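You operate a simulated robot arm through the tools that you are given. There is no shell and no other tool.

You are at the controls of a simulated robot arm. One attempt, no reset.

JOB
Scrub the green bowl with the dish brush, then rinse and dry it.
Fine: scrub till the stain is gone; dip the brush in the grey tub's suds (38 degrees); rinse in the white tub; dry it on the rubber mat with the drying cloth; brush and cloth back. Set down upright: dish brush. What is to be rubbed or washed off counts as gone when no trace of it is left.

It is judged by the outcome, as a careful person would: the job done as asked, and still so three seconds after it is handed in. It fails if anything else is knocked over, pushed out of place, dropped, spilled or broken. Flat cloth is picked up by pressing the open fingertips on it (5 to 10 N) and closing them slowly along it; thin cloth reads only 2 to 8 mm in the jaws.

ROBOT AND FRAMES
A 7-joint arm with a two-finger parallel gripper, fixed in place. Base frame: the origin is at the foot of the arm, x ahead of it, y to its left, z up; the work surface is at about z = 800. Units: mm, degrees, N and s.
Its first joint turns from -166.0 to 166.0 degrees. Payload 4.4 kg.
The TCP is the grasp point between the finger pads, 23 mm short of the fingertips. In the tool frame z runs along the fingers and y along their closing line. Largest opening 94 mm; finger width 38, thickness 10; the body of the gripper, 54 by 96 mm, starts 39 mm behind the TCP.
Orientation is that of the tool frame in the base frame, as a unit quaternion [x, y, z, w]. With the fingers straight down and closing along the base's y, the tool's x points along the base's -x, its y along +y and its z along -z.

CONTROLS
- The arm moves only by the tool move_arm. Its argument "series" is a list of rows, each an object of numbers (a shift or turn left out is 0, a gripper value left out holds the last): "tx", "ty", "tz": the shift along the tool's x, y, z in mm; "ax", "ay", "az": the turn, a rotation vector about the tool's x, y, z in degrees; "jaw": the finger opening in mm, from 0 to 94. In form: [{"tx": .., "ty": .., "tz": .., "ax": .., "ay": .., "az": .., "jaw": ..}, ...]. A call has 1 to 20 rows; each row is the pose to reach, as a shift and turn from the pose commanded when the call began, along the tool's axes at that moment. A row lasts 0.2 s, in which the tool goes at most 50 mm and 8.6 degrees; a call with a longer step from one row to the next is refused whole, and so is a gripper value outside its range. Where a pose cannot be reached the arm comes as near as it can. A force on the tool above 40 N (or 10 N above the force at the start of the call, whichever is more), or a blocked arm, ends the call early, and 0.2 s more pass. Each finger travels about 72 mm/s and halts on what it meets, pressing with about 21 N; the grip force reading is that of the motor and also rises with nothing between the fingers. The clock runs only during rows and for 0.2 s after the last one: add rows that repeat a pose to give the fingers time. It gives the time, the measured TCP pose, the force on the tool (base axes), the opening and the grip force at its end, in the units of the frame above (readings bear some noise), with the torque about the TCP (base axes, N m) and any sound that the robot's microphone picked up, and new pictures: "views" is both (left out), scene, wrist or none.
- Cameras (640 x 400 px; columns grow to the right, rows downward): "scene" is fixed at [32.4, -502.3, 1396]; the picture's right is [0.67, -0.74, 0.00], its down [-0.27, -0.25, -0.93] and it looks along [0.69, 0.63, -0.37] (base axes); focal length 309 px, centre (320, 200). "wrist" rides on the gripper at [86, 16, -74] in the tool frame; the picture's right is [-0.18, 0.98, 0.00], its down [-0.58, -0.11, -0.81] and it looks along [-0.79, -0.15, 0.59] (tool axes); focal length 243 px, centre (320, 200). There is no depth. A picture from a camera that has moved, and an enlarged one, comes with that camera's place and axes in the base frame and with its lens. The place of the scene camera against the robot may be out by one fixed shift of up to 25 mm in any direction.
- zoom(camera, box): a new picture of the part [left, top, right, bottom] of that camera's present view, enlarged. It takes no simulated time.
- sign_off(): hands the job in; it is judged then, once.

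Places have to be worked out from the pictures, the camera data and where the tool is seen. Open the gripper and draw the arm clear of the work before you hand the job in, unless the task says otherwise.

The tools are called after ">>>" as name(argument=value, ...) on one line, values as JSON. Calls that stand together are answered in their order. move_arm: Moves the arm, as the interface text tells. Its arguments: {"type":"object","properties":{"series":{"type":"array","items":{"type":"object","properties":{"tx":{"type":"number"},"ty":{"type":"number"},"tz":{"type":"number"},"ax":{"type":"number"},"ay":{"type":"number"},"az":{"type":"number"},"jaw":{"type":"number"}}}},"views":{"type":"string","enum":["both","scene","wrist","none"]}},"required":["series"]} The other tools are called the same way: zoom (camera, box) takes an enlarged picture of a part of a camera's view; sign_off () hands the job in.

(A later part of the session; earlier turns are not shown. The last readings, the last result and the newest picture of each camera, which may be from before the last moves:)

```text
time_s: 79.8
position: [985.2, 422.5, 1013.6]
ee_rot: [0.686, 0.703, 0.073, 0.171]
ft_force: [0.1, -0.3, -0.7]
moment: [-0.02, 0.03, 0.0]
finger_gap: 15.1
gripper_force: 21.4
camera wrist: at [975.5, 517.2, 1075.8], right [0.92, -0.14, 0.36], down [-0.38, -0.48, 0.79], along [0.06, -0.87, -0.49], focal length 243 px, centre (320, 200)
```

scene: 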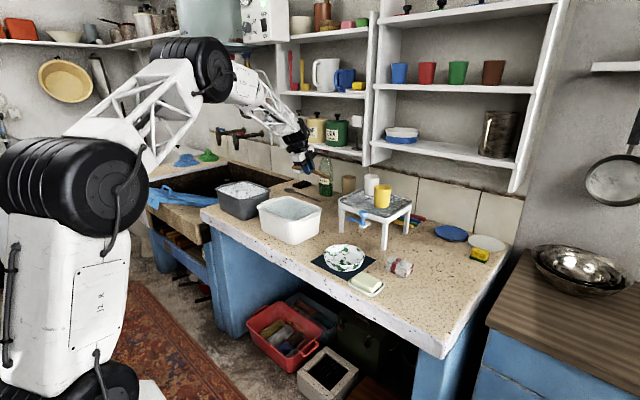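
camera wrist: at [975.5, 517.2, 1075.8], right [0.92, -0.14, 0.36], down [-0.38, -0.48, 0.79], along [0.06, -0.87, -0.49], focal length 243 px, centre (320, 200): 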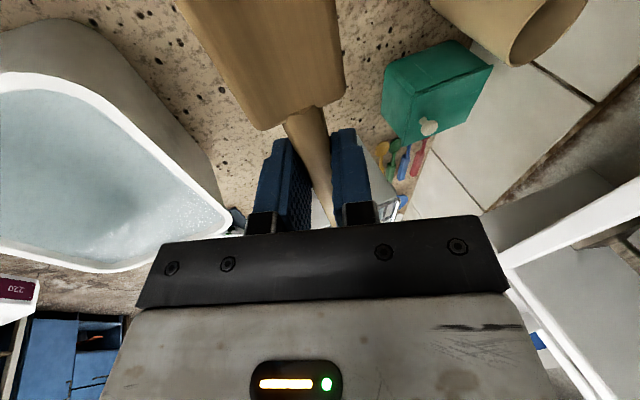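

The tool is right above the brush's old spot. I descend to about z=845, then will feel for the surface.

>>> move_arm(series=[{"tx": 5.6, "ty": -12.6, "tz": 37.5}, {"tx": 11.2, "ty": -26.2, "tz": 75}, {"tx": 16.8, "ty": -39.9, "tz": 112.5}, {"tx": 20.5, "ty": -49, "tz": 138}, {"tx": 23.4, "ty": -56, "tz": 156.7}, {"tx": 23.4, "ty": -56, "tz": 156.7}])

>>> zoom(camera="scene", box=[265, 160, 365, 240])

```text
time_s: 81.2
position: [987.8, 420.7, 844.1]
ee_rot: [0.687, 0.703, 0.074, 0.171]
ft_force: [0.0, 0.1, -1.6]
moment: [-0.01, -0.02, 0.01]
finger_gap: 14.7
gripper_force: 21.0
camera wrist: at [976.8, 516.3, 906.1], right [0.92, -0.14, 0.36], down [-0.38, -0.48, 0.79], along [0.06, -0.87, -0.49], focal length 243 px, centre (320, 200)
```

scene: 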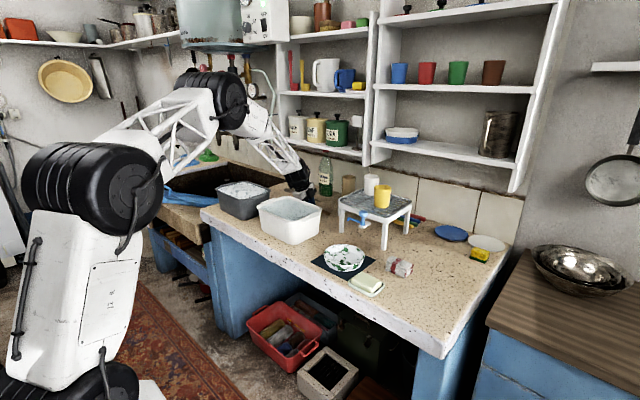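
wrist: 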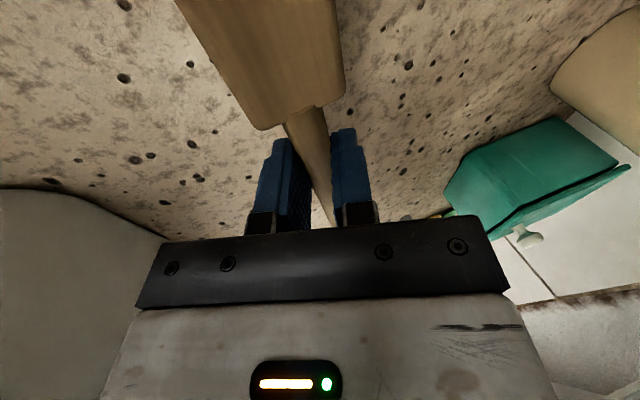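

```text
5.00 times, centred on (315, 200) of scene
camera zoom: at [32.4, -502.3, 1396.0], right [0.67, -0.74, 0.0], down [-0.27, -0.25, -0.93], along [0.69, 0.63, -0.37], focal length 1545 px, centre (345, 200)
```

zoom: 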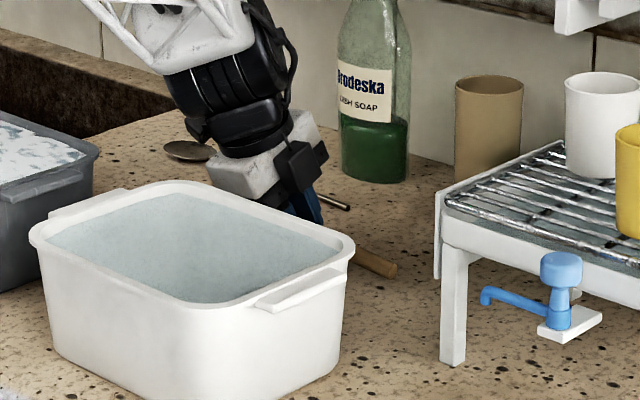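

About 10 mm to go. I descend 7 mm then continue in 1.5 mm steps, watching force.

>>> move_arm(series=[{"tx": 0.56, "ty": -1.36, "tz": 3.7}, {"tx": 0.97, "ty": -2.37, "tz": 6.5}, {"tx": 0.97, "ty": -2.37, "tz": 6.5}], views="none")

>>> move_arm(series=[{"tx": 0.21, "ty": -0.51, "tz": 1.4}, {"tx": 0.21, "ty": -0.51, "tz": 1.4}], views="none")

>>> move_arm(series=[{"tx": 0.21, "ty": -0.51, "tz": 1.4}, {"tx": 0.21, "ty": -0.51, "tz": 1.4}], views="none")

```text
time_s: 82.0
position: [985.5, 420.9, 836.0]
ee_rot: [0.686, 0.703, 0.074, 0.171]
ft_force: [0.4, 1.0, -1.1]
moment: [-0.02, 0.0, -0.04]
finger_gap: 14.8
gripper_force: 21.3
```

```text
time_s: 82.6
position: [985.5, 421.3, 833.7]
ee_rot: [0.687, 0.703, 0.073, 0.171]
ft_force: [0.0, 0.0, 0.0]
moment: [-0.02, 0.01, 0.01]
finger_gap: 15.0
gripper_force: 21.4
```

```text
time_s: 83.2
position: [985.7, 420.7, 833.3]
ee_rot: [0.686, 0.703, 0.073, 0.171]
ft_force: [1.0, -0.4, 2.8]
moment: [0.17, 0.02, -0.04]
finger_gap: 14.9
gripper_force: 20.8
```

The bristles touch the surface (2.8 N) at the original height. I open slightly to 23 mm to release, then back straight out along the tool axis.

>>> move_arm(series=[{"jaw": 18}, {"jaw": 21}, {"jaw": 23}, {"jaw": 23}, {"jaw": 23}])

```text
time_s: 84.4
position: [986.0, 420.9, 833.0]
ee_rot: [0.686, 0.703, 0.075, 0.171]
ft_force: [-0.2, 0.1, -0.1]
moment: [0.0, -0.02, 0.0]
finger_gap: 22.7
gripper_force: 0.0
camera wrist: at [975.7, 516.3, 895.4], right [0.92, -0.14, 0.36], down [-0.38, -0.48, 0.79], along [0.06, -0.87, -0.49], focal length 243 px, centre (320, 200)
```

scene: 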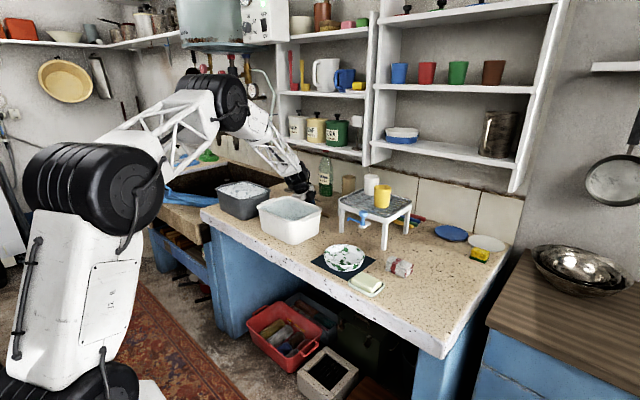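
wrist: 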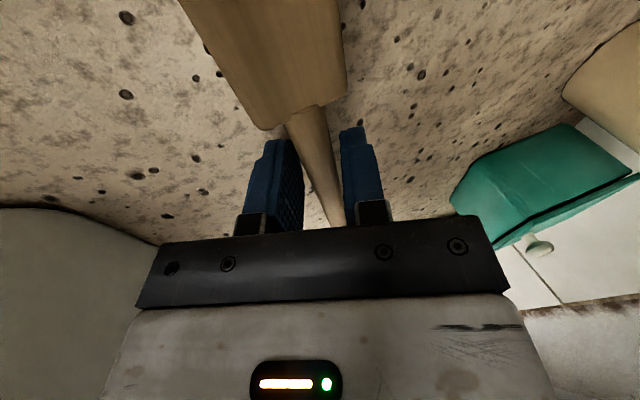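

Released, with the handle free between the fingers. I back off along the tool axis by 70 mm, then up.

>>> move_arm(series=[{"tz": -10}, {"tz": -25}, {"tz": -45, "jaw": 40}, {"tz": -75, "jaw": 50}, {"tz": -110}, {"tz": -150}, {"tz": -150}])

>>> zoom(camera="wrist", box=[220, 0, 420, 130])

```text
time_s: 86.0
position: [933.8, 441.6, 971.1]
ee_rot: [0.686, 0.703, 0.073, 0.172]
ft_force: [-0.4, 0.0, 0.4]
moment: [0.0, 0.01, 0.02]
finger_gap: 50.2
gripper_force: 0.1
camera wrist: at [923.7, 537.4, 1034.2], right [0.92, -0.14, 0.36], down [-0.38, -0.48, 0.79], along [0.06, -0.87, -0.49], focal length 243 px, centre (320, 200)
```

scene: 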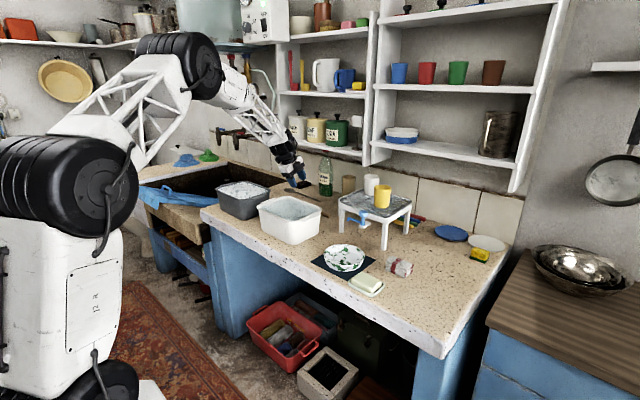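
wrist: 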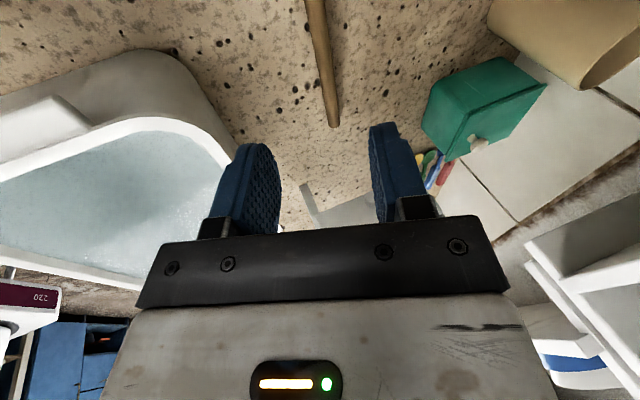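

```text
3.08 times, centred on (320, 65) of wrist
camera zoom: at [923.7, 537.4, 1034.2], right [0.92, -0.14, 0.36], down [-0.38, -0.48, 0.79], along [0.06, -0.87, -0.49], focal length 746 px, centre (320, 615)
```

zoom: 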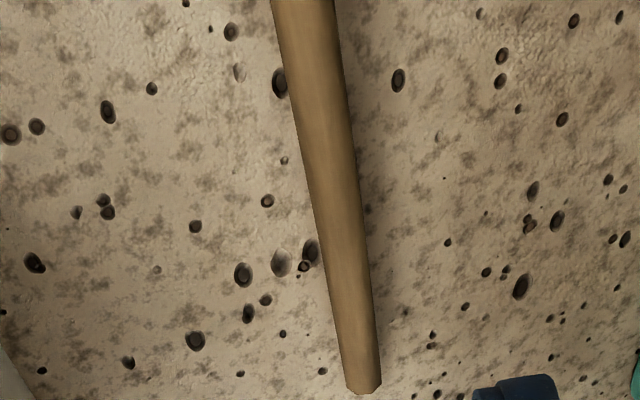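

The brush is back in place, bristles down. Next is the bowl; I need exact sizes of the bowl and the white tub's opening, so I return the tool to straight-down and move to where the wrist camera sees both.

>>> move_arm(series=[{"tx": 0, "ty": 10, "tz": -40, "jaw": 60}, {"tx": 0, "ty": -35, "tz": -58}, {"tx": 0, "ty": -80, "tz": -75}, {"tx": 0, "ty": -125, "tz": -92}, {"tx": 0, "ty": -165, "tz": -108, "ay": 3, "az": 1}, {"tx": 0, "ty": -165, "tz": -108, "ay": 7.5, "az": 2.7}, {"tx": 0, "ty": -165, "tz": -108, "ay": 7.5, "az": 2.7}], views="wrist")

```text
time_s: 87.6
position: [739.4, 448.9, 1016.9]
ee_rot: [0.697, 0.696, 0.123, 0.122]
ft_force: [1.2, -0.9, -0.7]
moment: [0.02, 0.0, 0.01]
finger_gap: 60.0
gripper_force: 0.0
camera wrist: at [729.4, 533.4, 1092.4], right [0.92, -0.18, 0.34], down [-0.38, -0.58, 0.72], along [0.06, -0.79, -0.61], focal length 243 px, centre (320, 200)
```

wrist: 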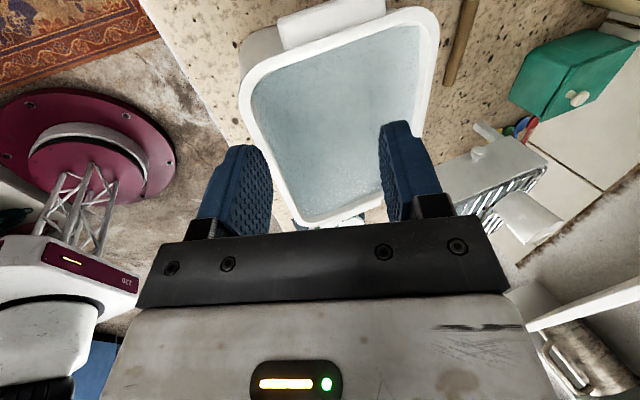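

This view shows the tub nicely from its +y end. I zoom to measure its inner width and water level.

>>> zoom(camera="wrist", box=[220, 0, 480, 230])

>>> zoom(camera="scene", box=[250, 180, 335, 250])

```text
1.74 times, centred on (350, 115) of wrist
camera zoom: at [729.4, 533.4, 1092.4], right [0.92, -0.18, 0.34], down [-0.38, -0.58, 0.72], along [0.06, -0.79, -0.61], focal length 422 px, centre (268, 348)
```

zoom: 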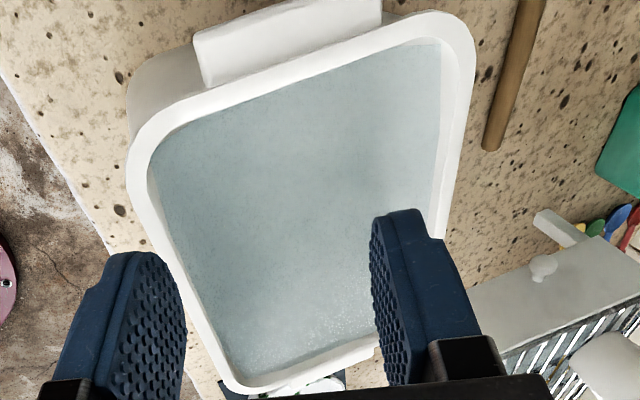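

```text
5.71 times, centred on (292, 215) of scene
camera zoom: at [32.4, -502.3, 1396.0], right [0.67, -0.74, 0.0], down [-0.27, -0.25, -0.93], along [0.69, 0.63, -0.37], focal length 1766 px, centre (477, 114)
```

zoom: 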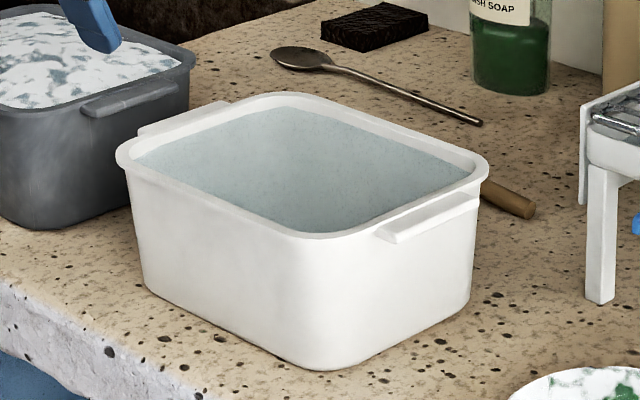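

The tub's inner width at the water is about 159 mm (x 717–876) by 193 mm (y 257–450), with water at z≈894, so the 141 mm bowl fits. I go back toward the bowl, undoing the forward tilt on the way.

>>> move_arm(series=[{"tx": -47, "ty": -5, "tz": -3.5, "ax": 6.5}, {"tx": -94, "ty": -10, "tz": -7, "ax": 13}, {"tx": -141, "ty": -14, "tz": -10, "ax": 20}, {"tx": -188, "ty": -19, "tz": -13, "ax": 20}, {"tx": -235, "ty": -24, "tz": -16, "ax": 20}, {"tx": -282, "ty": -29, "tz": -19, "ax": 20}, {"tx": -329, "ty": -33, "tz": -22.7, "ax": 20}, {"tx": -329, "ty": -33, "tz": -22.7, "ax": 20}], views="none")

>>> move_arm(series=[{"az": -8.5}, {"az": -17}, {"az": -25.5}, {"az": -34}, {"az": -42.5}, {"az": -51}, {"az": -59.5}, {"az": -68}, {"az": -76.5}, {"az": -85}, {"az": -90}, {"az": -90}])

>>> zoom(camera="wrist", box=[160, 20, 400, 220])

```text
time_s: 89.4
position: [706.0, 114.8, 1026.2]
ee_rot: [0.708, 0.706, 0.0, 0.0]
ft_force: [0.7, -0.3, 0.1]
moment: [0.0, 0.01, 0.01]
finger_gap: 60.0
gripper_force: 0.0
```

```text
time_s: 92.0
position: [703.0, 117.7, 1028.3]
ee_rot: [-0.001, 1.0, 0.0, 0.001]
ft_force: [-1.1, -1.3, 0.2]
moment: [0.02, 0.02, 0.0]
finger_gap: 59.9
gripper_force: 0.0
camera wrist: at [616.6, 133.1, 1102.4], right [0.18, 0.98, 0.0], down [0.58, -0.11, 0.81], along [0.79, -0.15, -0.59], focal length 243 px, centre (320, 200)
```

scene: 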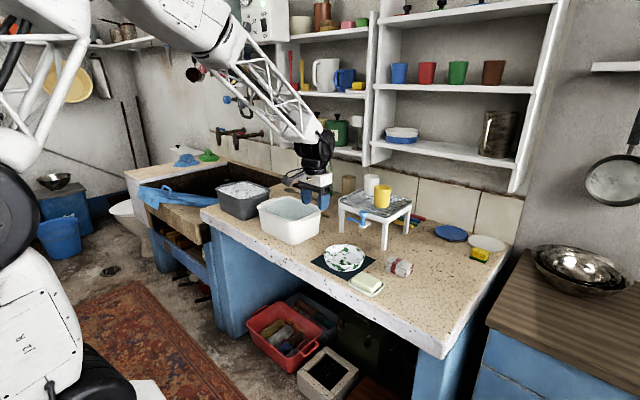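
wrist: 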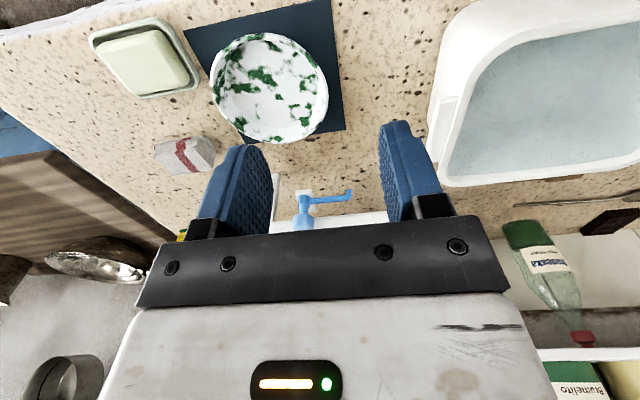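

```text
2.00 times, centred on (280, 120) of wrist
camera zoom: at [616.6, 133.1, 1102.4], right [0.18, 0.98, 0.0], down [0.58, -0.11, 0.81], along [0.79, -0.15, -0.59], focal length 485 px, centre (400, 360)
```

zoom: 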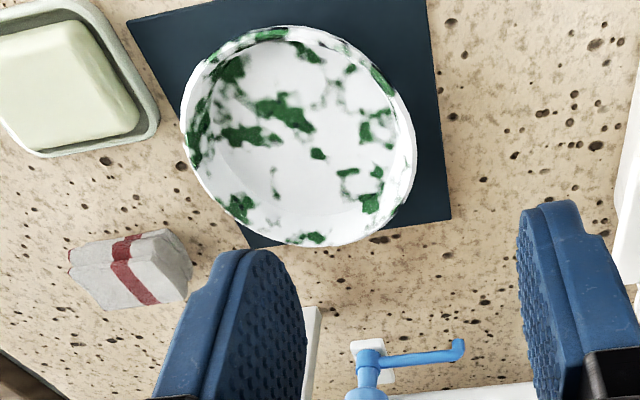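

Fitting the rim gives the bowl centre at about (769, 44) with radius 70 and rim z≈830, on a mat centred near (770, 50). I'll pinch its +y wall with the tool tilted 30° to match the flared wall. First I go to a hover there.

>>> move_arm(series=[{"tx": -16.5, "ty": 7.3, "tz": 34.8, "ax": 7.5, "jaw": 40}, {"tx": -33, "ty": 14.6, "tz": 69.6, "ax": 15, "jaw": 30}, {"tx": -49.5, "ty": 22, "tz": 104.5, "ax": 22.5, "jaw": 26}, {"tx": -66, "ty": 29.3, "tz": 139.3, "ax": 30, "jaw": 26}, {"tx": -66, "ty": 29.3, "tz": 139.3, "ax": 30, "jaw": 26}])

>>> zoom(camera="wrist", box=[160, 0, 460, 220])

>>> zoom(camera="scene", box=[300, 200, 400, 290])

```text
time_s: 93.2
position: [771.0, 145.3, 887.9]
ee_rot: [0.0, 0.966, -0.26, 0.0]
ft_force: [-0.9, -0.7, 0.8]
moment: [0.02, 0.03, -0.01]
finger_gap: 26.1
gripper_force: 0.1
camera wrist: at [684.3, 197.0, 943.8], right [0.18, 0.85, -0.49], down [0.58, 0.31, 0.75], along [0.79, -0.42, -0.44], focal length 243 px, centre (320, 200)
```

scene: 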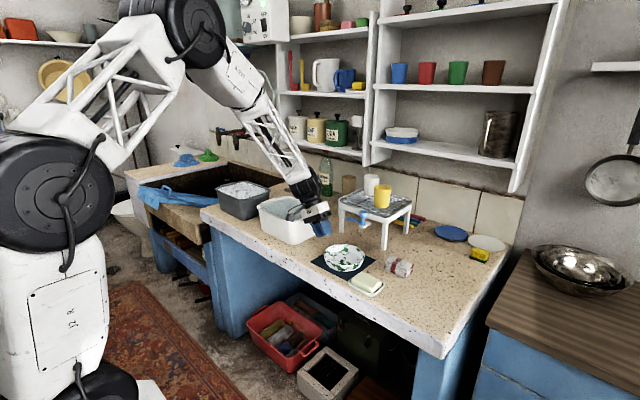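
wrist: 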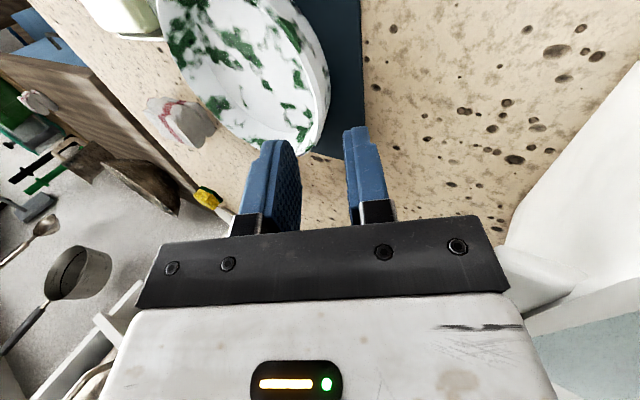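

```text
1.82 times, centred on (310, 110) of wrist
camera zoom: at [684.3, 197.0, 943.8], right [0.18, 0.85, -0.49], down [0.58, 0.31, 0.75], along [0.79, -0.42, -0.44], focal length 441 px, centre (338, 364)
```

zoom: 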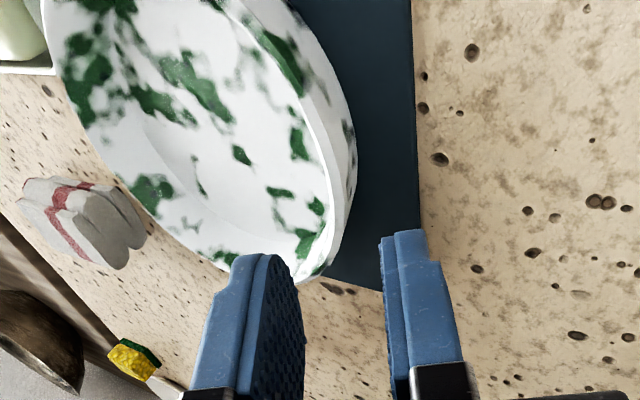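

```text
4.44 times, centred on (350, 245) of scene
camera zoom: at [32.4, -502.3, 1396.0], right [0.67, -0.74, 0.0], down [-0.27, -0.25, -0.93], along [0.69, 0.63, -0.37], focal length 1373 px, centre (187, 0)
```

zoom: 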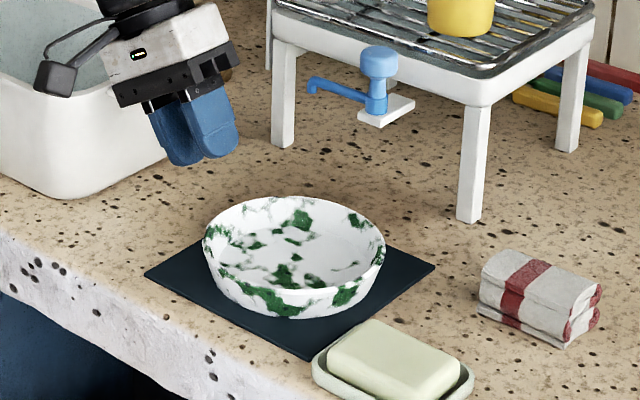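

The predicted rim point projects onto the seen rim within a few pixels. I advance 48 mm along the tool axis with the jaw at 24 mm and check.

>>> move_arm(series=[{"tz": 14, "jaw": 24}, {"tz": 28, "ty": 0.4}, {"tz": 40, "ty": 0.8}, {"tz": 48, "ty": 0.8}, {"tz": 48, "ty": 0.8}], views="wrist")

>>> zoom(camera="wrist", box=[200, 60, 440, 240])

>>> zoom(camera="scene", box=[310, 210, 400, 285])

```text
time_s: 94.4
position: [768.3, 124.4, 845.4]
ee_rot: [0.0, 0.966, -0.259, 0.001]
ft_force: [-0.3, 0.5, 0.7]
moment: [0.02, 0.02, 0.0]
finger_gap: 24.1
gripper_force: 0.1
camera wrist: at [683.4, 173.9, 902.7], right [0.18, 0.85, -0.49], down [0.58, 0.31, 0.75], along [0.79, -0.42, -0.44], focal length 243 px, centre (320, 200)
```

wrist: 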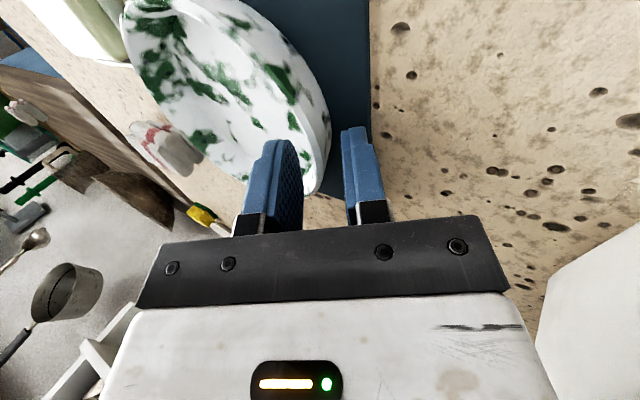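

```text
2.22 times, centred on (320, 150) of wrist
camera zoom: at [683.4, 173.9, 902.7], right [0.18, 0.85, -0.49], down [0.58, 0.31, 0.75], along [0.79, -0.42, -0.44], focal length 539 px, centre (320, 311)
```

zoom: 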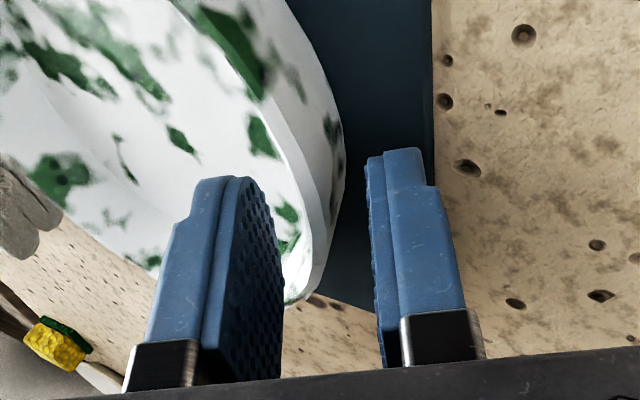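

```text
5.33 times, centred on (355, 248) of scene
camera zoom: at [32.4, -502.3, 1396.0], right [0.67, -0.74, 0.0], down [-0.27, -0.25, -0.93], along [0.69, 0.63, -0.37], focal length 1648 px, centre (133, -53)
```

zoom: 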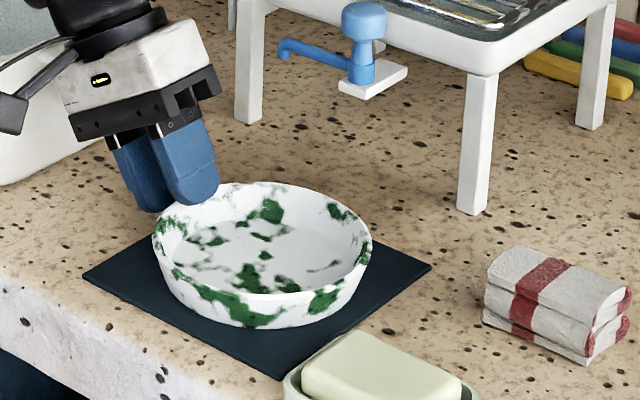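

The rim is nicely between the fingers. I advance 11 mm more and close slowly on the wall.

>>> move_arm(series=[{"tz": 5, "ty": -0.5}, {"tz": 10, "ty": -1}, {"tz": 11, "ty": -1, "jaw": 20}, {"tz": 11, "ty": -1, "jaw": 16}, {"tz": 11, "ty": -1, "jaw": 12}, {"tz": 11, "ty": -1, "jaw": 9}, {"tz": 11, "ty": -1, "jaw": 6}, {"tz": 11, "ty": -1, "jaw": 3}, {"tz": 11, "ty": -1, "jaw": 0}, {"tz": 11, "ty": -1, "jaw": 0}])

>>> zoom(camera="wrist", box=[200, 60, 440, 240])

>>> zoom(camera="scene", box=[310, 210, 400, 285])

```text
time_s: 96.6
position: [771.1, 118.7, 837.2]
ee_rot: [0.0, 0.966, -0.258, 0.0]
ft_force: [-0.2, 0.5, -2.0]
moment: [0.14, 0.03, 0.01]
finger_gap: 3.9
gripper_force: 20.6
camera wrist: at [684.1, 168.9, 893.6], right [0.18, 0.85, -0.49], down [0.58, 0.31, 0.75], along [0.79, -0.42, -0.44], focal length 243 px, centre (320, 200)
```

scene: 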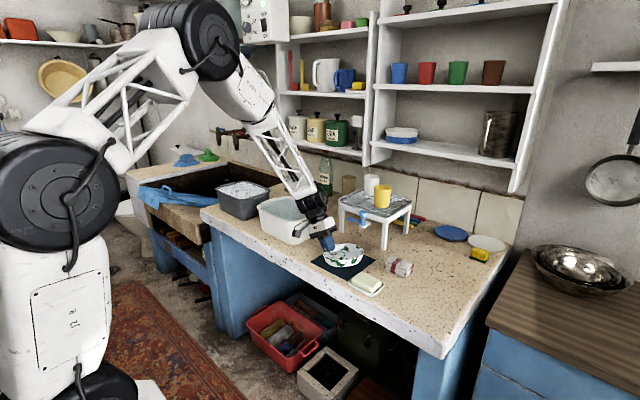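
wrist: 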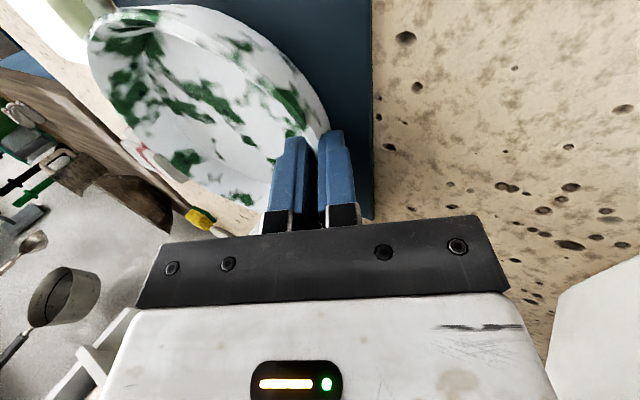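

```text
2.22 times, centred on (320, 150) of wrist
camera zoom: at [684.1, 168.9, 893.6], right [0.18, 0.85, -0.49], down [0.58, 0.31, 0.75], along [0.79, -0.42, -0.44], focal length 539 px, centre (320, 311)
```

zoom: 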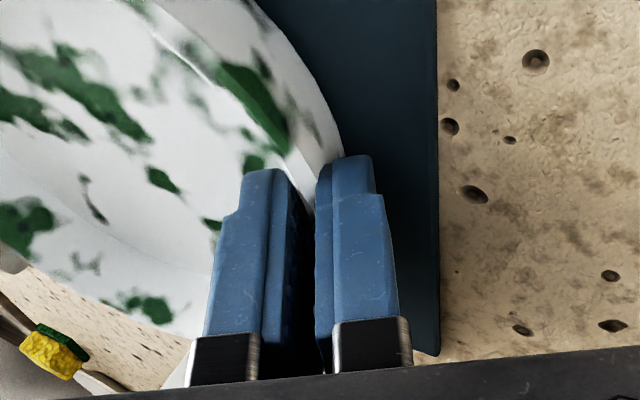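

```text
5.33 times, centred on (355, 248) of scene
camera zoom: at [32.4, -502.3, 1396.0], right [0.67, -0.74, 0.0], down [-0.27, -0.25, -0.93], along [0.69, 0.63, -0.37], focal length 1648 px, centre (133, -53)
```

zoom: 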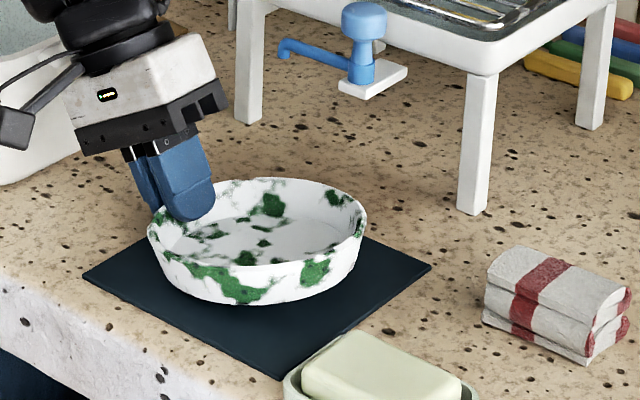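

Gripped at 3.9 mm wall thickness; closing tipped the bowl's far side up a little as the wall aligned to the pads. I lift slowly straight up.

>>> move_arm(series=[{"ty": -5, "tz": -8.7}, {"ty": -15, "tz": -26}, {"ty": -30, "tz": -52}, {"ty": -50, "tz": -86.6}, {"ty": -70, "tz": -121}, {"ty": -90, "tz": -156}, {"ty": -90, "tz": -156}])

>>> zoom(camera="scene", box=[290, 170, 400, 260])

```text
time_s: 98.2
position: [770.3, 116.5, 1018.3]
ee_rot: [0.0, 0.966, -0.259, 0.0]
ft_force: [-0.6, 0.2, -2.3]
moment: [0.13, 0.01, 0.0]
finger_gap: 3.7
gripper_force: 20.9
camera wrist: at [684.4, 167.8, 1073.7], right [0.18, 0.85, -0.49], down [0.58, 0.31, 0.75], along [0.79, -0.42, -0.44], focal length 243 px, centre (320, 200)
```

scene: 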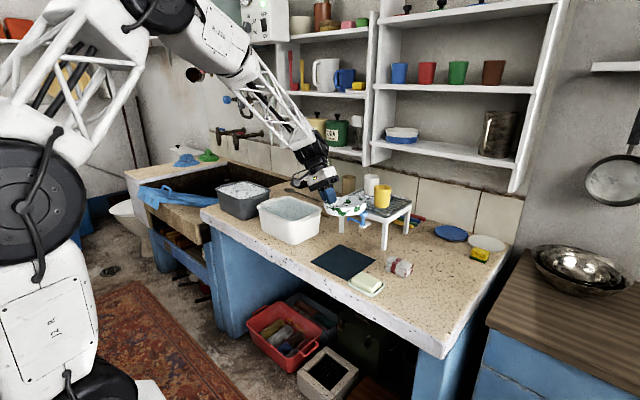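
wrist: 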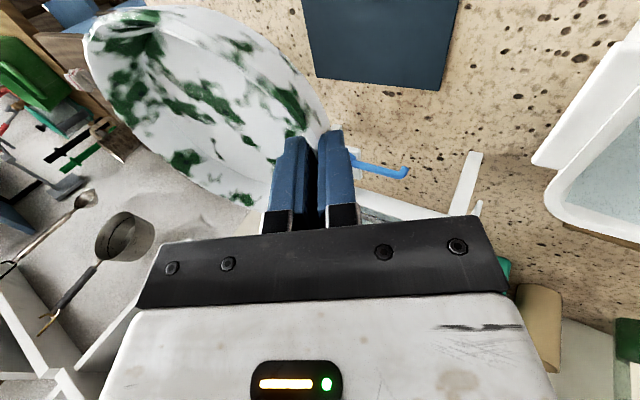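

```text
4.44 times, centred on (345, 215) of scene
camera zoom: at [32.4, -502.3, 1396.0], right [0.67, -0.74, 0.0], down [-0.27, -0.25, -0.93], along [0.69, 0.63, -0.37], focal length 1373 px, centre (209, 133)
```

zoom: 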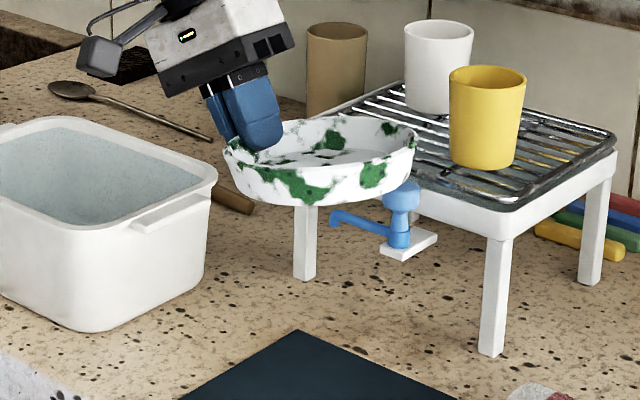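

The bowl is held firmly (about 2 N weight), with its far side up about 16°. I carry it over the white tub to about (796, 417) for the tool, and reduce the tilt by 16° so the bowl is level.

>>> move_arm(series=[{"tx": -3.8, "ty": 37.1, "tz": -21.4}, {"tx": -7.6, "ty": 74.3, "tz": -42.9}, {"tx": -11.4, "ty": 111.4, "tz": -64.3}, {"tx": -15.2, "ty": 148.6, "tz": -85.7}, {"tx": -18.9, "ty": 185.7, "tz": -107.1, "ax": -3}, {"tx": -22.7, "ty": 222.9, "tz": -128.6, "ax": -7}, {"tx": -26.5, "ty": 260, "tz": -150, "ax": -12}, {"tx": -26.5, "ty": 260, "tz": -150, "ax": -16}, {"tx": -26.5, "ty": 260, "tz": -150, "ax": -16}])

>>> zoom(camera="scene", box=[245, 140, 345, 250])

```text
time_s: 100.2
position: [794.0, 417.5, 1017.7]
ee_rot: [0.0, 0.993, -0.122, 0.0]
ft_force: [-0.6, -0.4, -1.9]
moment: [0.12, -0.01, -0.01]
finger_gap: 3.5
gripper_force: 20.7
camera wrist: at [708.0, 450.5, 1085.7], right [0.18, 0.95, -0.24], down [0.58, 0.09, 0.81], along [0.79, -0.29, -0.54], focal length 243 px, centre (320, 200)
```

scene: 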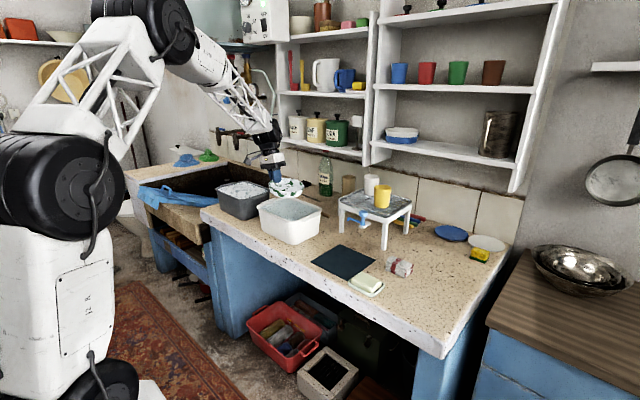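
wrist: 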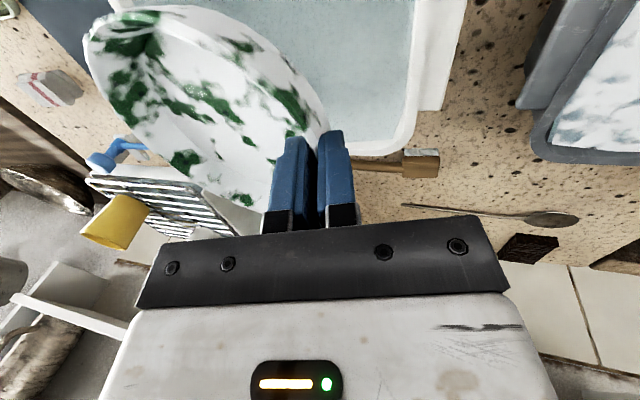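

```text
3.64 times, centred on (295, 195) of scene
camera zoom: at [32.4, -502.3, 1396.0], right [0.67, -0.74, 0.0], down [-0.27, -0.25, -0.93], along [0.69, 0.63, -0.37], focal length 1124 px, centre (411, 218)
```

zoom: 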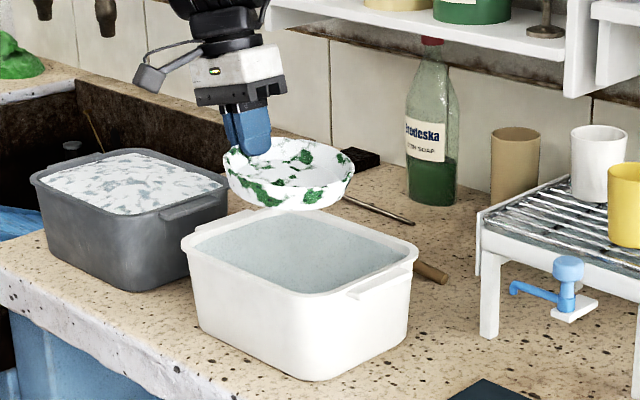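

The bowl is level above the tub. To let water flow in gently without overflowing, I tilt its far side down by 28° before dipping.

>>> move_arm(series=[{"tx": -1, "ax": -7}, {"tx": -2, "ax": -14}, {"tx": -3, "ax": -21}, {"tx": -3, "ax": -28}, {"tx": -3, "ax": -28}])

>>> zoom(camera="scene", box=[245, 140, 345, 250])

```text
time_s: 101.4
position: [797.6, 417.6, 1015.9]
ee_rot: [-0.001, 0.993, 0.122, 0.0]
ft_force: [0.4, 0.3, -1.2]
moment: [0.07, 0.01, -0.02]
finger_gap: 3.7
gripper_force: 21.4
camera wrist: at [711.9, 415.3, 1093.0], right [0.18, 0.95, 0.24], down [0.58, -0.3, 0.76], along [0.79, 0.0, -0.61], focal length 243 px, centre (320, 200)
```

scene: 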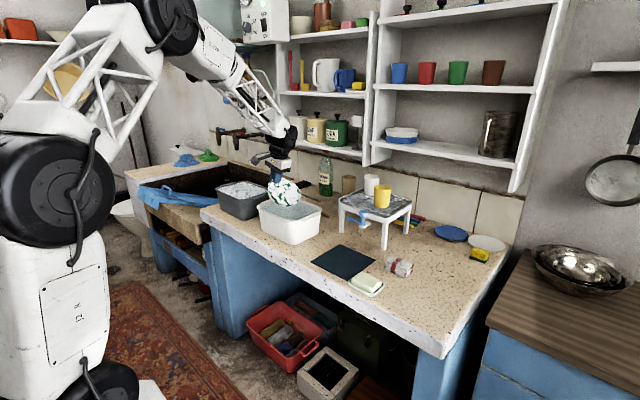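
wrist: 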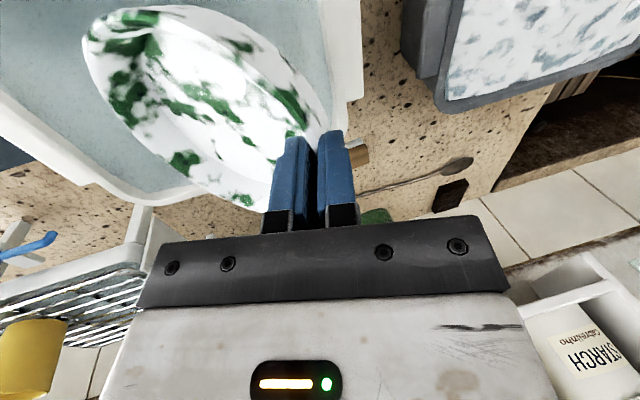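

```text
3.64 times, centred on (295, 195) of scene
camera zoom: at [32.4, -502.3, 1396.0], right [0.67, -0.74, 0.0], down [-0.27, -0.25, -0.93], along [0.69, 0.63, -0.37], focal length 1124 px, centre (411, 218)
```

zoom: 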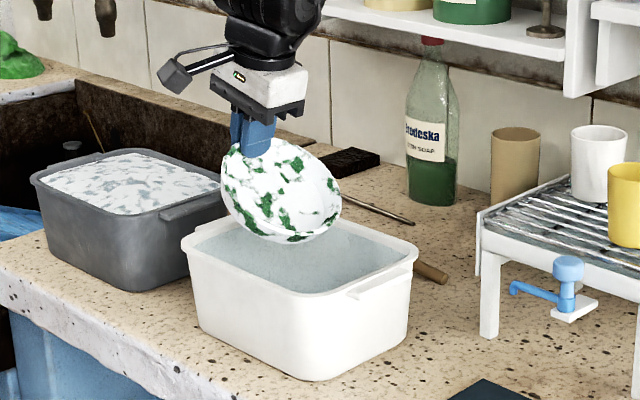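

The bowl hangs with its far side down over the tub's middle. I lower it slowly into the water, 12 mm per step, stopping with the far edge above the tub floor.

>>> move_arm(series=[{"ty": -6, "tz": 24.3}, {"ty": -9.2, "tz": 36.9}, {"ty": -12.1, "tz": 48.5}, {"ty": -15, "tz": 60.1}, {"ty": -17.9, "tz": 71.8}, {"ty": -20.8, "tz": 83.4}, {"ty": -23.5, "tz": 94}, {"ty": -23.5, "tz": 94}])

>>> zoom(camera="scene", box=[245, 150, 345, 250])

```text
time_s: 103.2
position: [799.1, 415.7, 919.5]
ee_rot: [0.0, 0.992, 0.123, 0.0]
ft_force: [0.4, 0.0, -1.7]
moment: [0.06, -0.03, -0.04]
finger_gap: 3.6
gripper_force: 20.5
camera wrist: at [712.3, 413.4, 995.2], right [0.18, 0.95, 0.24], down [0.58, -0.3, 0.76], along [0.79, 0.0, -0.61], focal length 243 px, centre (320, 200)
```

scene: 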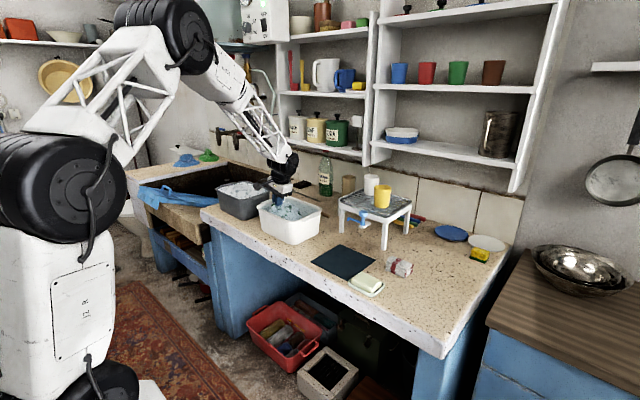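
wrist: 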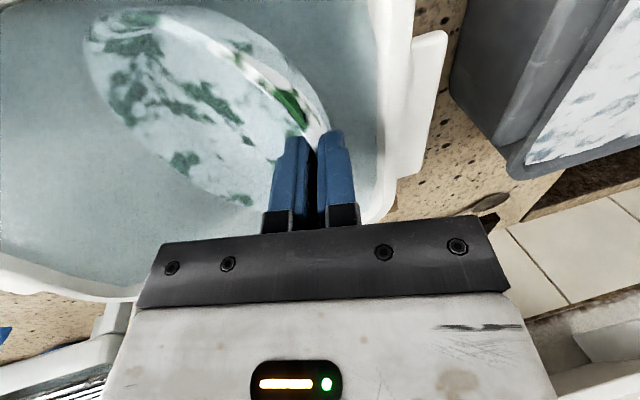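

```text
4.00 times, centred on (295, 200) of scene
camera zoom: at [32.4, -502.3, 1396.0], right [0.67, -0.74, 0.0], down [-0.27, -0.25, -0.93], along [0.69, 0.63, -0.37], focal length 1236 px, centre (420, 200)
```

zoom: 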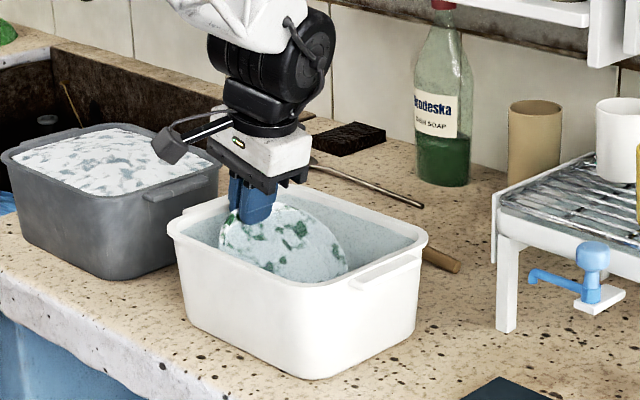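

Most of the bowl is under water. I now level it and lower it so the gripped rim also goes about 10 mm under, then swish it gently.

>>> move_arm(series=[{"ty": -2.4, "tz": 9.7, "ax": 5}, {"ty": -4.8, "tz": 19.4, "ax": 10}, {"ty": -6.5, "tz": 26, "ax": 15}, {"ty": -7.1, "tz": 28.6, "ax": 20}, {"ty": -7.1, "tz": 28.6, "ax": 20}, {"tx": 4, "ty": -11, "tz": 27.6, "ax": 20}, {"tx": -4, "ty": -4, "tz": 29.5, "ax": 20}, {"tx": 4, "ty": -11, "tz": 27.6, "ax": 20}, {"tx": -4, "ty": -4, "tz": 29.5, "ax": 20}, {"ty": -7.1, "tz": 28.6, "ax": 20}, {"ty": -7.1, "tz": 28.6, "ax": 20}])

>>> zoom(camera="scene", box=[245, 150, 345, 250])

>>> zoom(camera="wrist", box=[60, 0, 460, 240])

```text
time_s: 105.6
position: [798.0, 418.5, 891.5]
ee_rot: [-0.001, 0.999, -0.052, 0.0]
ft_force: [-0.3, -0.4, -1.5]
moment: [0.09, 0.0, 0.0]
finger_gap: 3.6
gripper_force: 21.0
camera wrist: at [711.7, 441.4, 963.7], right [0.18, 0.98, -0.1], down [0.58, -0.02, 0.81], along [0.79, -0.21, -0.57], focal length 243 px, centre (320, 200)
```

scene: 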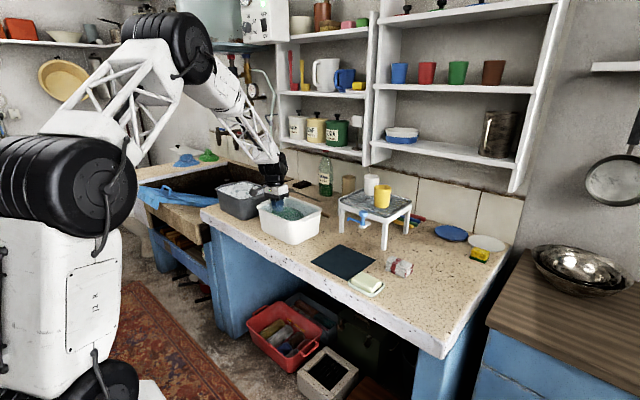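
wrist: 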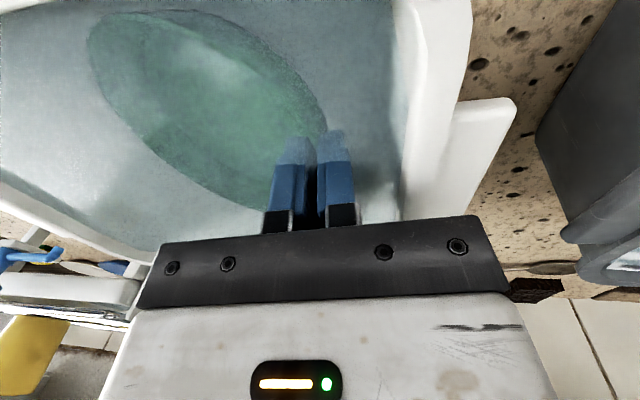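

```text
4.00 times, centred on (295, 200) of scene
camera zoom: at [32.4, -502.3, 1396.0], right [0.67, -0.74, 0.0], down [-0.27, -0.25, -0.93], along [0.69, 0.63, -0.37], focal length 1236 px, centre (420, 200)
```

zoom: 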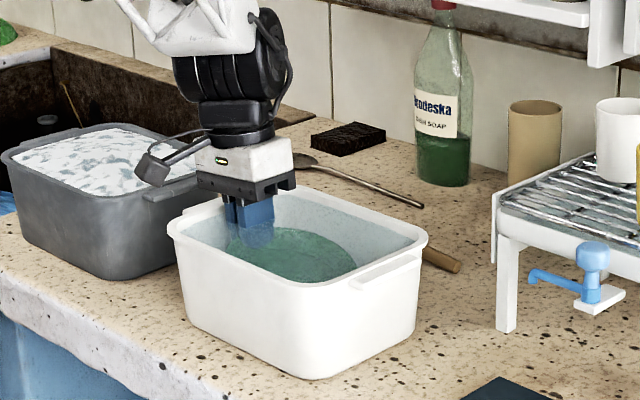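

```text
1.60 times, centred on (260, 120) of wrist
camera zoom: at [711.7, 441.4, 963.7], right [0.18, 0.98, -0.1], down [0.58, -0.02, 0.81], along [0.79, -0.21, -0.57], focal length 388 px, centre (416, 328)
```

zoom: 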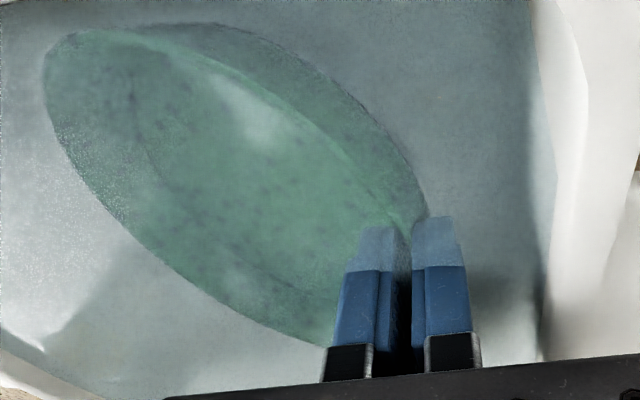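

The lather is gone and the clean green bowl lies fully under water with no stain visible. I now tilt the bowl far side down step by step up to about 70° while raising it, so the water pours back into the tub.

>>> move_arm(series=[{"tx": 4, "ty": 4}, {"tx": -4, "ty": -4}, {"tx": 0, "ty": 0}, {"ty": -1, "tz": -10, "ax": -7}, {"ty": -2.6, "tz": -25, "ax": -14}, {"ty": -4, "tz": -38, "ax": -21}, {"ty": -5, "tz": -48, "ax": -28}, {"ty": -5.8, "tz": -55, "ax": -35}, {"ty": -6.3, "tz": -60, "ax": -42}, {"ty": -6.9, "tz": -66, "ax": -49}, {"ty": -7.5, "tz": -72, "ax": -56}, {"ty": -8, "tz": -76, "ax": -62}, {"ty": -8, "tz": -76, "ax": -62}])

>>> zoom(camera="scene", box=[245, 150, 345, 250])

```text
time_s: 108.4
position: [797.1, 418.5, 964.7]
ee_rot: [0.0, 0.883, 0.47, 0.0]
ft_force: [-0.1, 0.1, -2.1]
moment: [-0.02, 0.01, 0.01]
finger_gap: 3.5
gripper_force: 21.1
camera wrist: at [710.5, 363.8, 1020.1], right [0.18, 0.55, 0.82], down [0.58, -0.73, 0.36], along [0.79, 0.41, -0.45], focal length 243 px, centre (320, 200)
```

scene: 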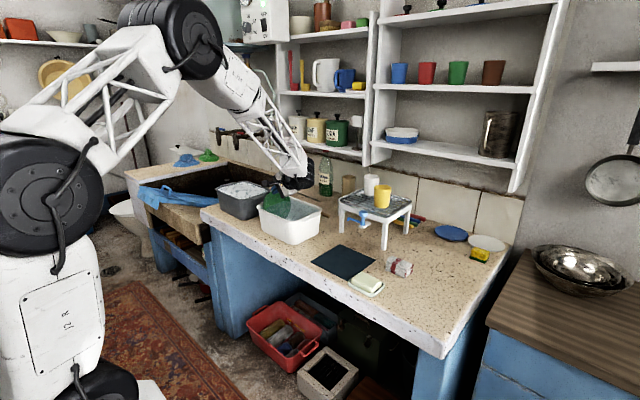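
wrist: 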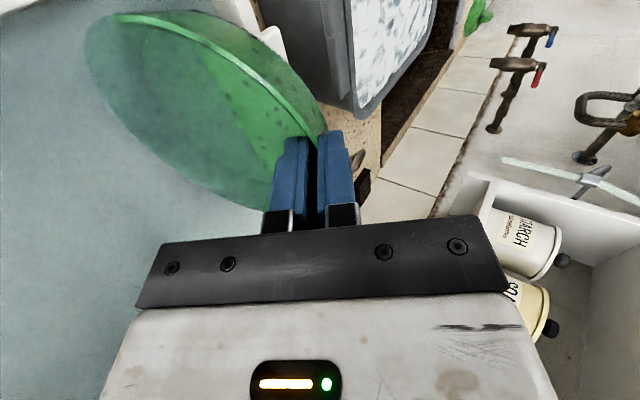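

```text
4.00 times, centred on (295, 200) of scene
camera zoom: at [32.4, -502.3, 1396.0], right [0.67, -0.74, 0.0], down [-0.27, -0.25, -0.93], along [0.69, 0.63, -0.37], focal length 1236 px, centre (420, 200)
```

zoom: 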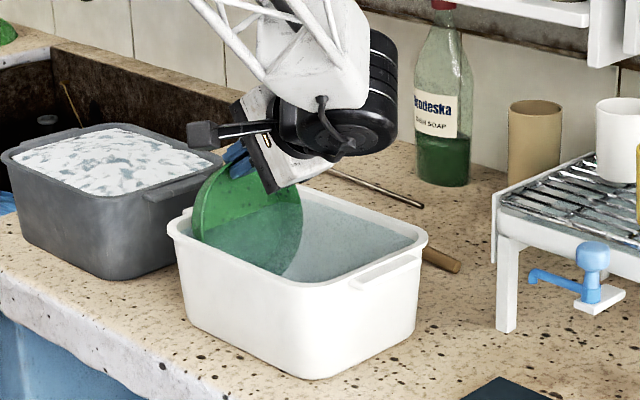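

The bowl hangs steeply, half out of the water. I lift it 115 mm straight up and hold it over the tub to drip.

>>> move_arm(series=[{"ty": 12.4, "tz": -8.4}, {"ty": 29, "tz": -19.6}, {"ty": 49.7, "tz": -33.5}, {"ty": 70.5, "tz": -47.5}, {"ty": 87, "tz": -58.7}, {"ty": 95.3, "tz": -64.3}, {"ty": 95.3, "tz": -64.3}, {"ty": 95.3, "tz": -64.3}, {"ty": 95.3, "tz": -64.3}, {"ty": 95.3, "tz": -64.3}, {"ty": 95.3, "tz": -64.3}, {"ty": 95.3, "tz": -64.3}, {"ty": 95.3, "tz": -64.3}, {"ty": 95.3, "tz": -64.3}, {"ty": 95.3, "tz": -64.3}, {"ty": 95.3, "tz": -64.3}])

>>> zoom(camera="scene", box=[245, 130, 345, 240])

>>> zoom(camera="wrist", box=[60, 0, 380, 240])

```text
time_s: 111.8
position: [799.0, 419.7, 1082.4]
ee_rot: [0.0, 0.883, 0.469, 0.0]
ft_force: [0.1, -0.5, -1.8]
moment: [-0.05, 0.01, -0.01]
finger_gap: 3.4
gripper_force: 20.5
camera wrist: at [711.9, 365.4, 1138.2], right [0.18, 0.55, 0.81], down [0.58, -0.73, 0.36], along [0.79, 0.41, -0.45], focal length 243 px, centre (320, 200)
```

scene: 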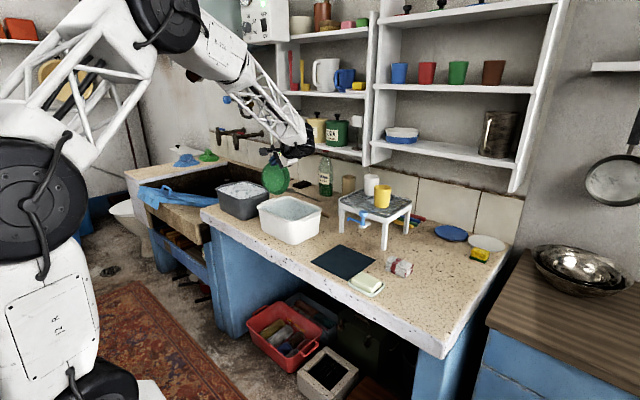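
wrist: 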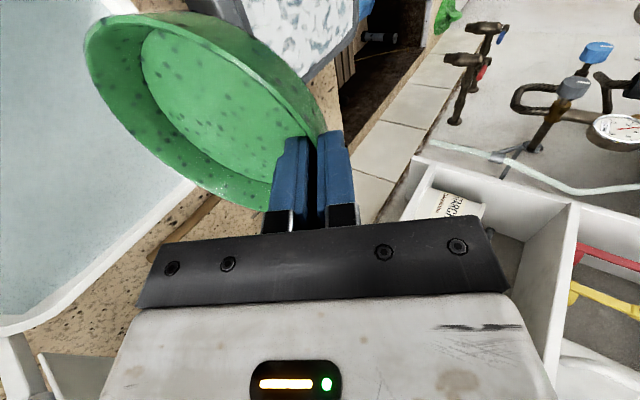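

```text
3.64 times, centred on (295, 185) of scene
camera zoom: at [32.4, -502.3, 1396.0], right [0.67, -0.74, 0.0], down [-0.27, -0.25, -0.93], along [0.69, 0.63, -0.37], focal length 1124 px, centre (411, 254)
```

zoom: 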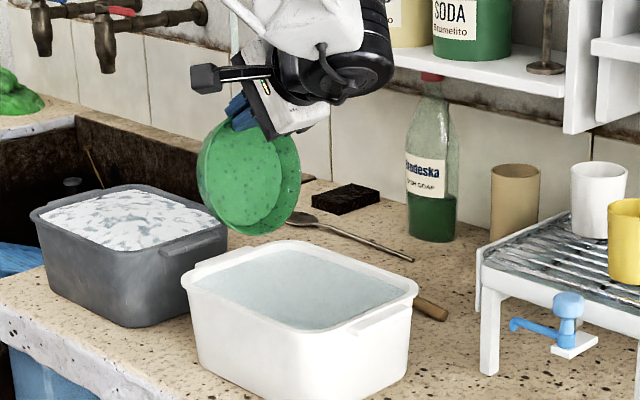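

```text
1.67 times, centred on (220, 120) of wrist
camera zoom: at [711.9, 365.4, 1138.2], right [0.18, 0.55, 0.81], down [0.58, -0.73, 0.36], along [0.79, 0.41, -0.45], focal length 404 px, centre (487, 333)
```

zoom: 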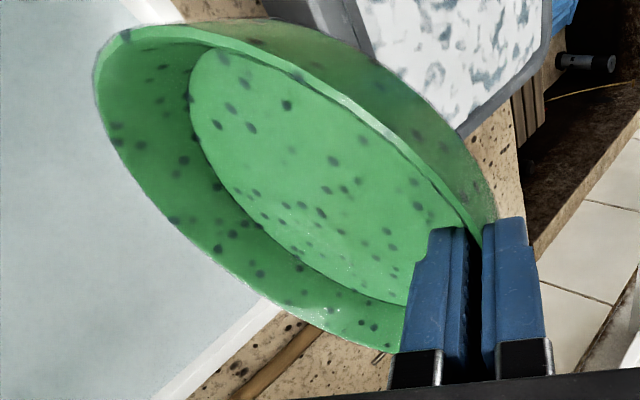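

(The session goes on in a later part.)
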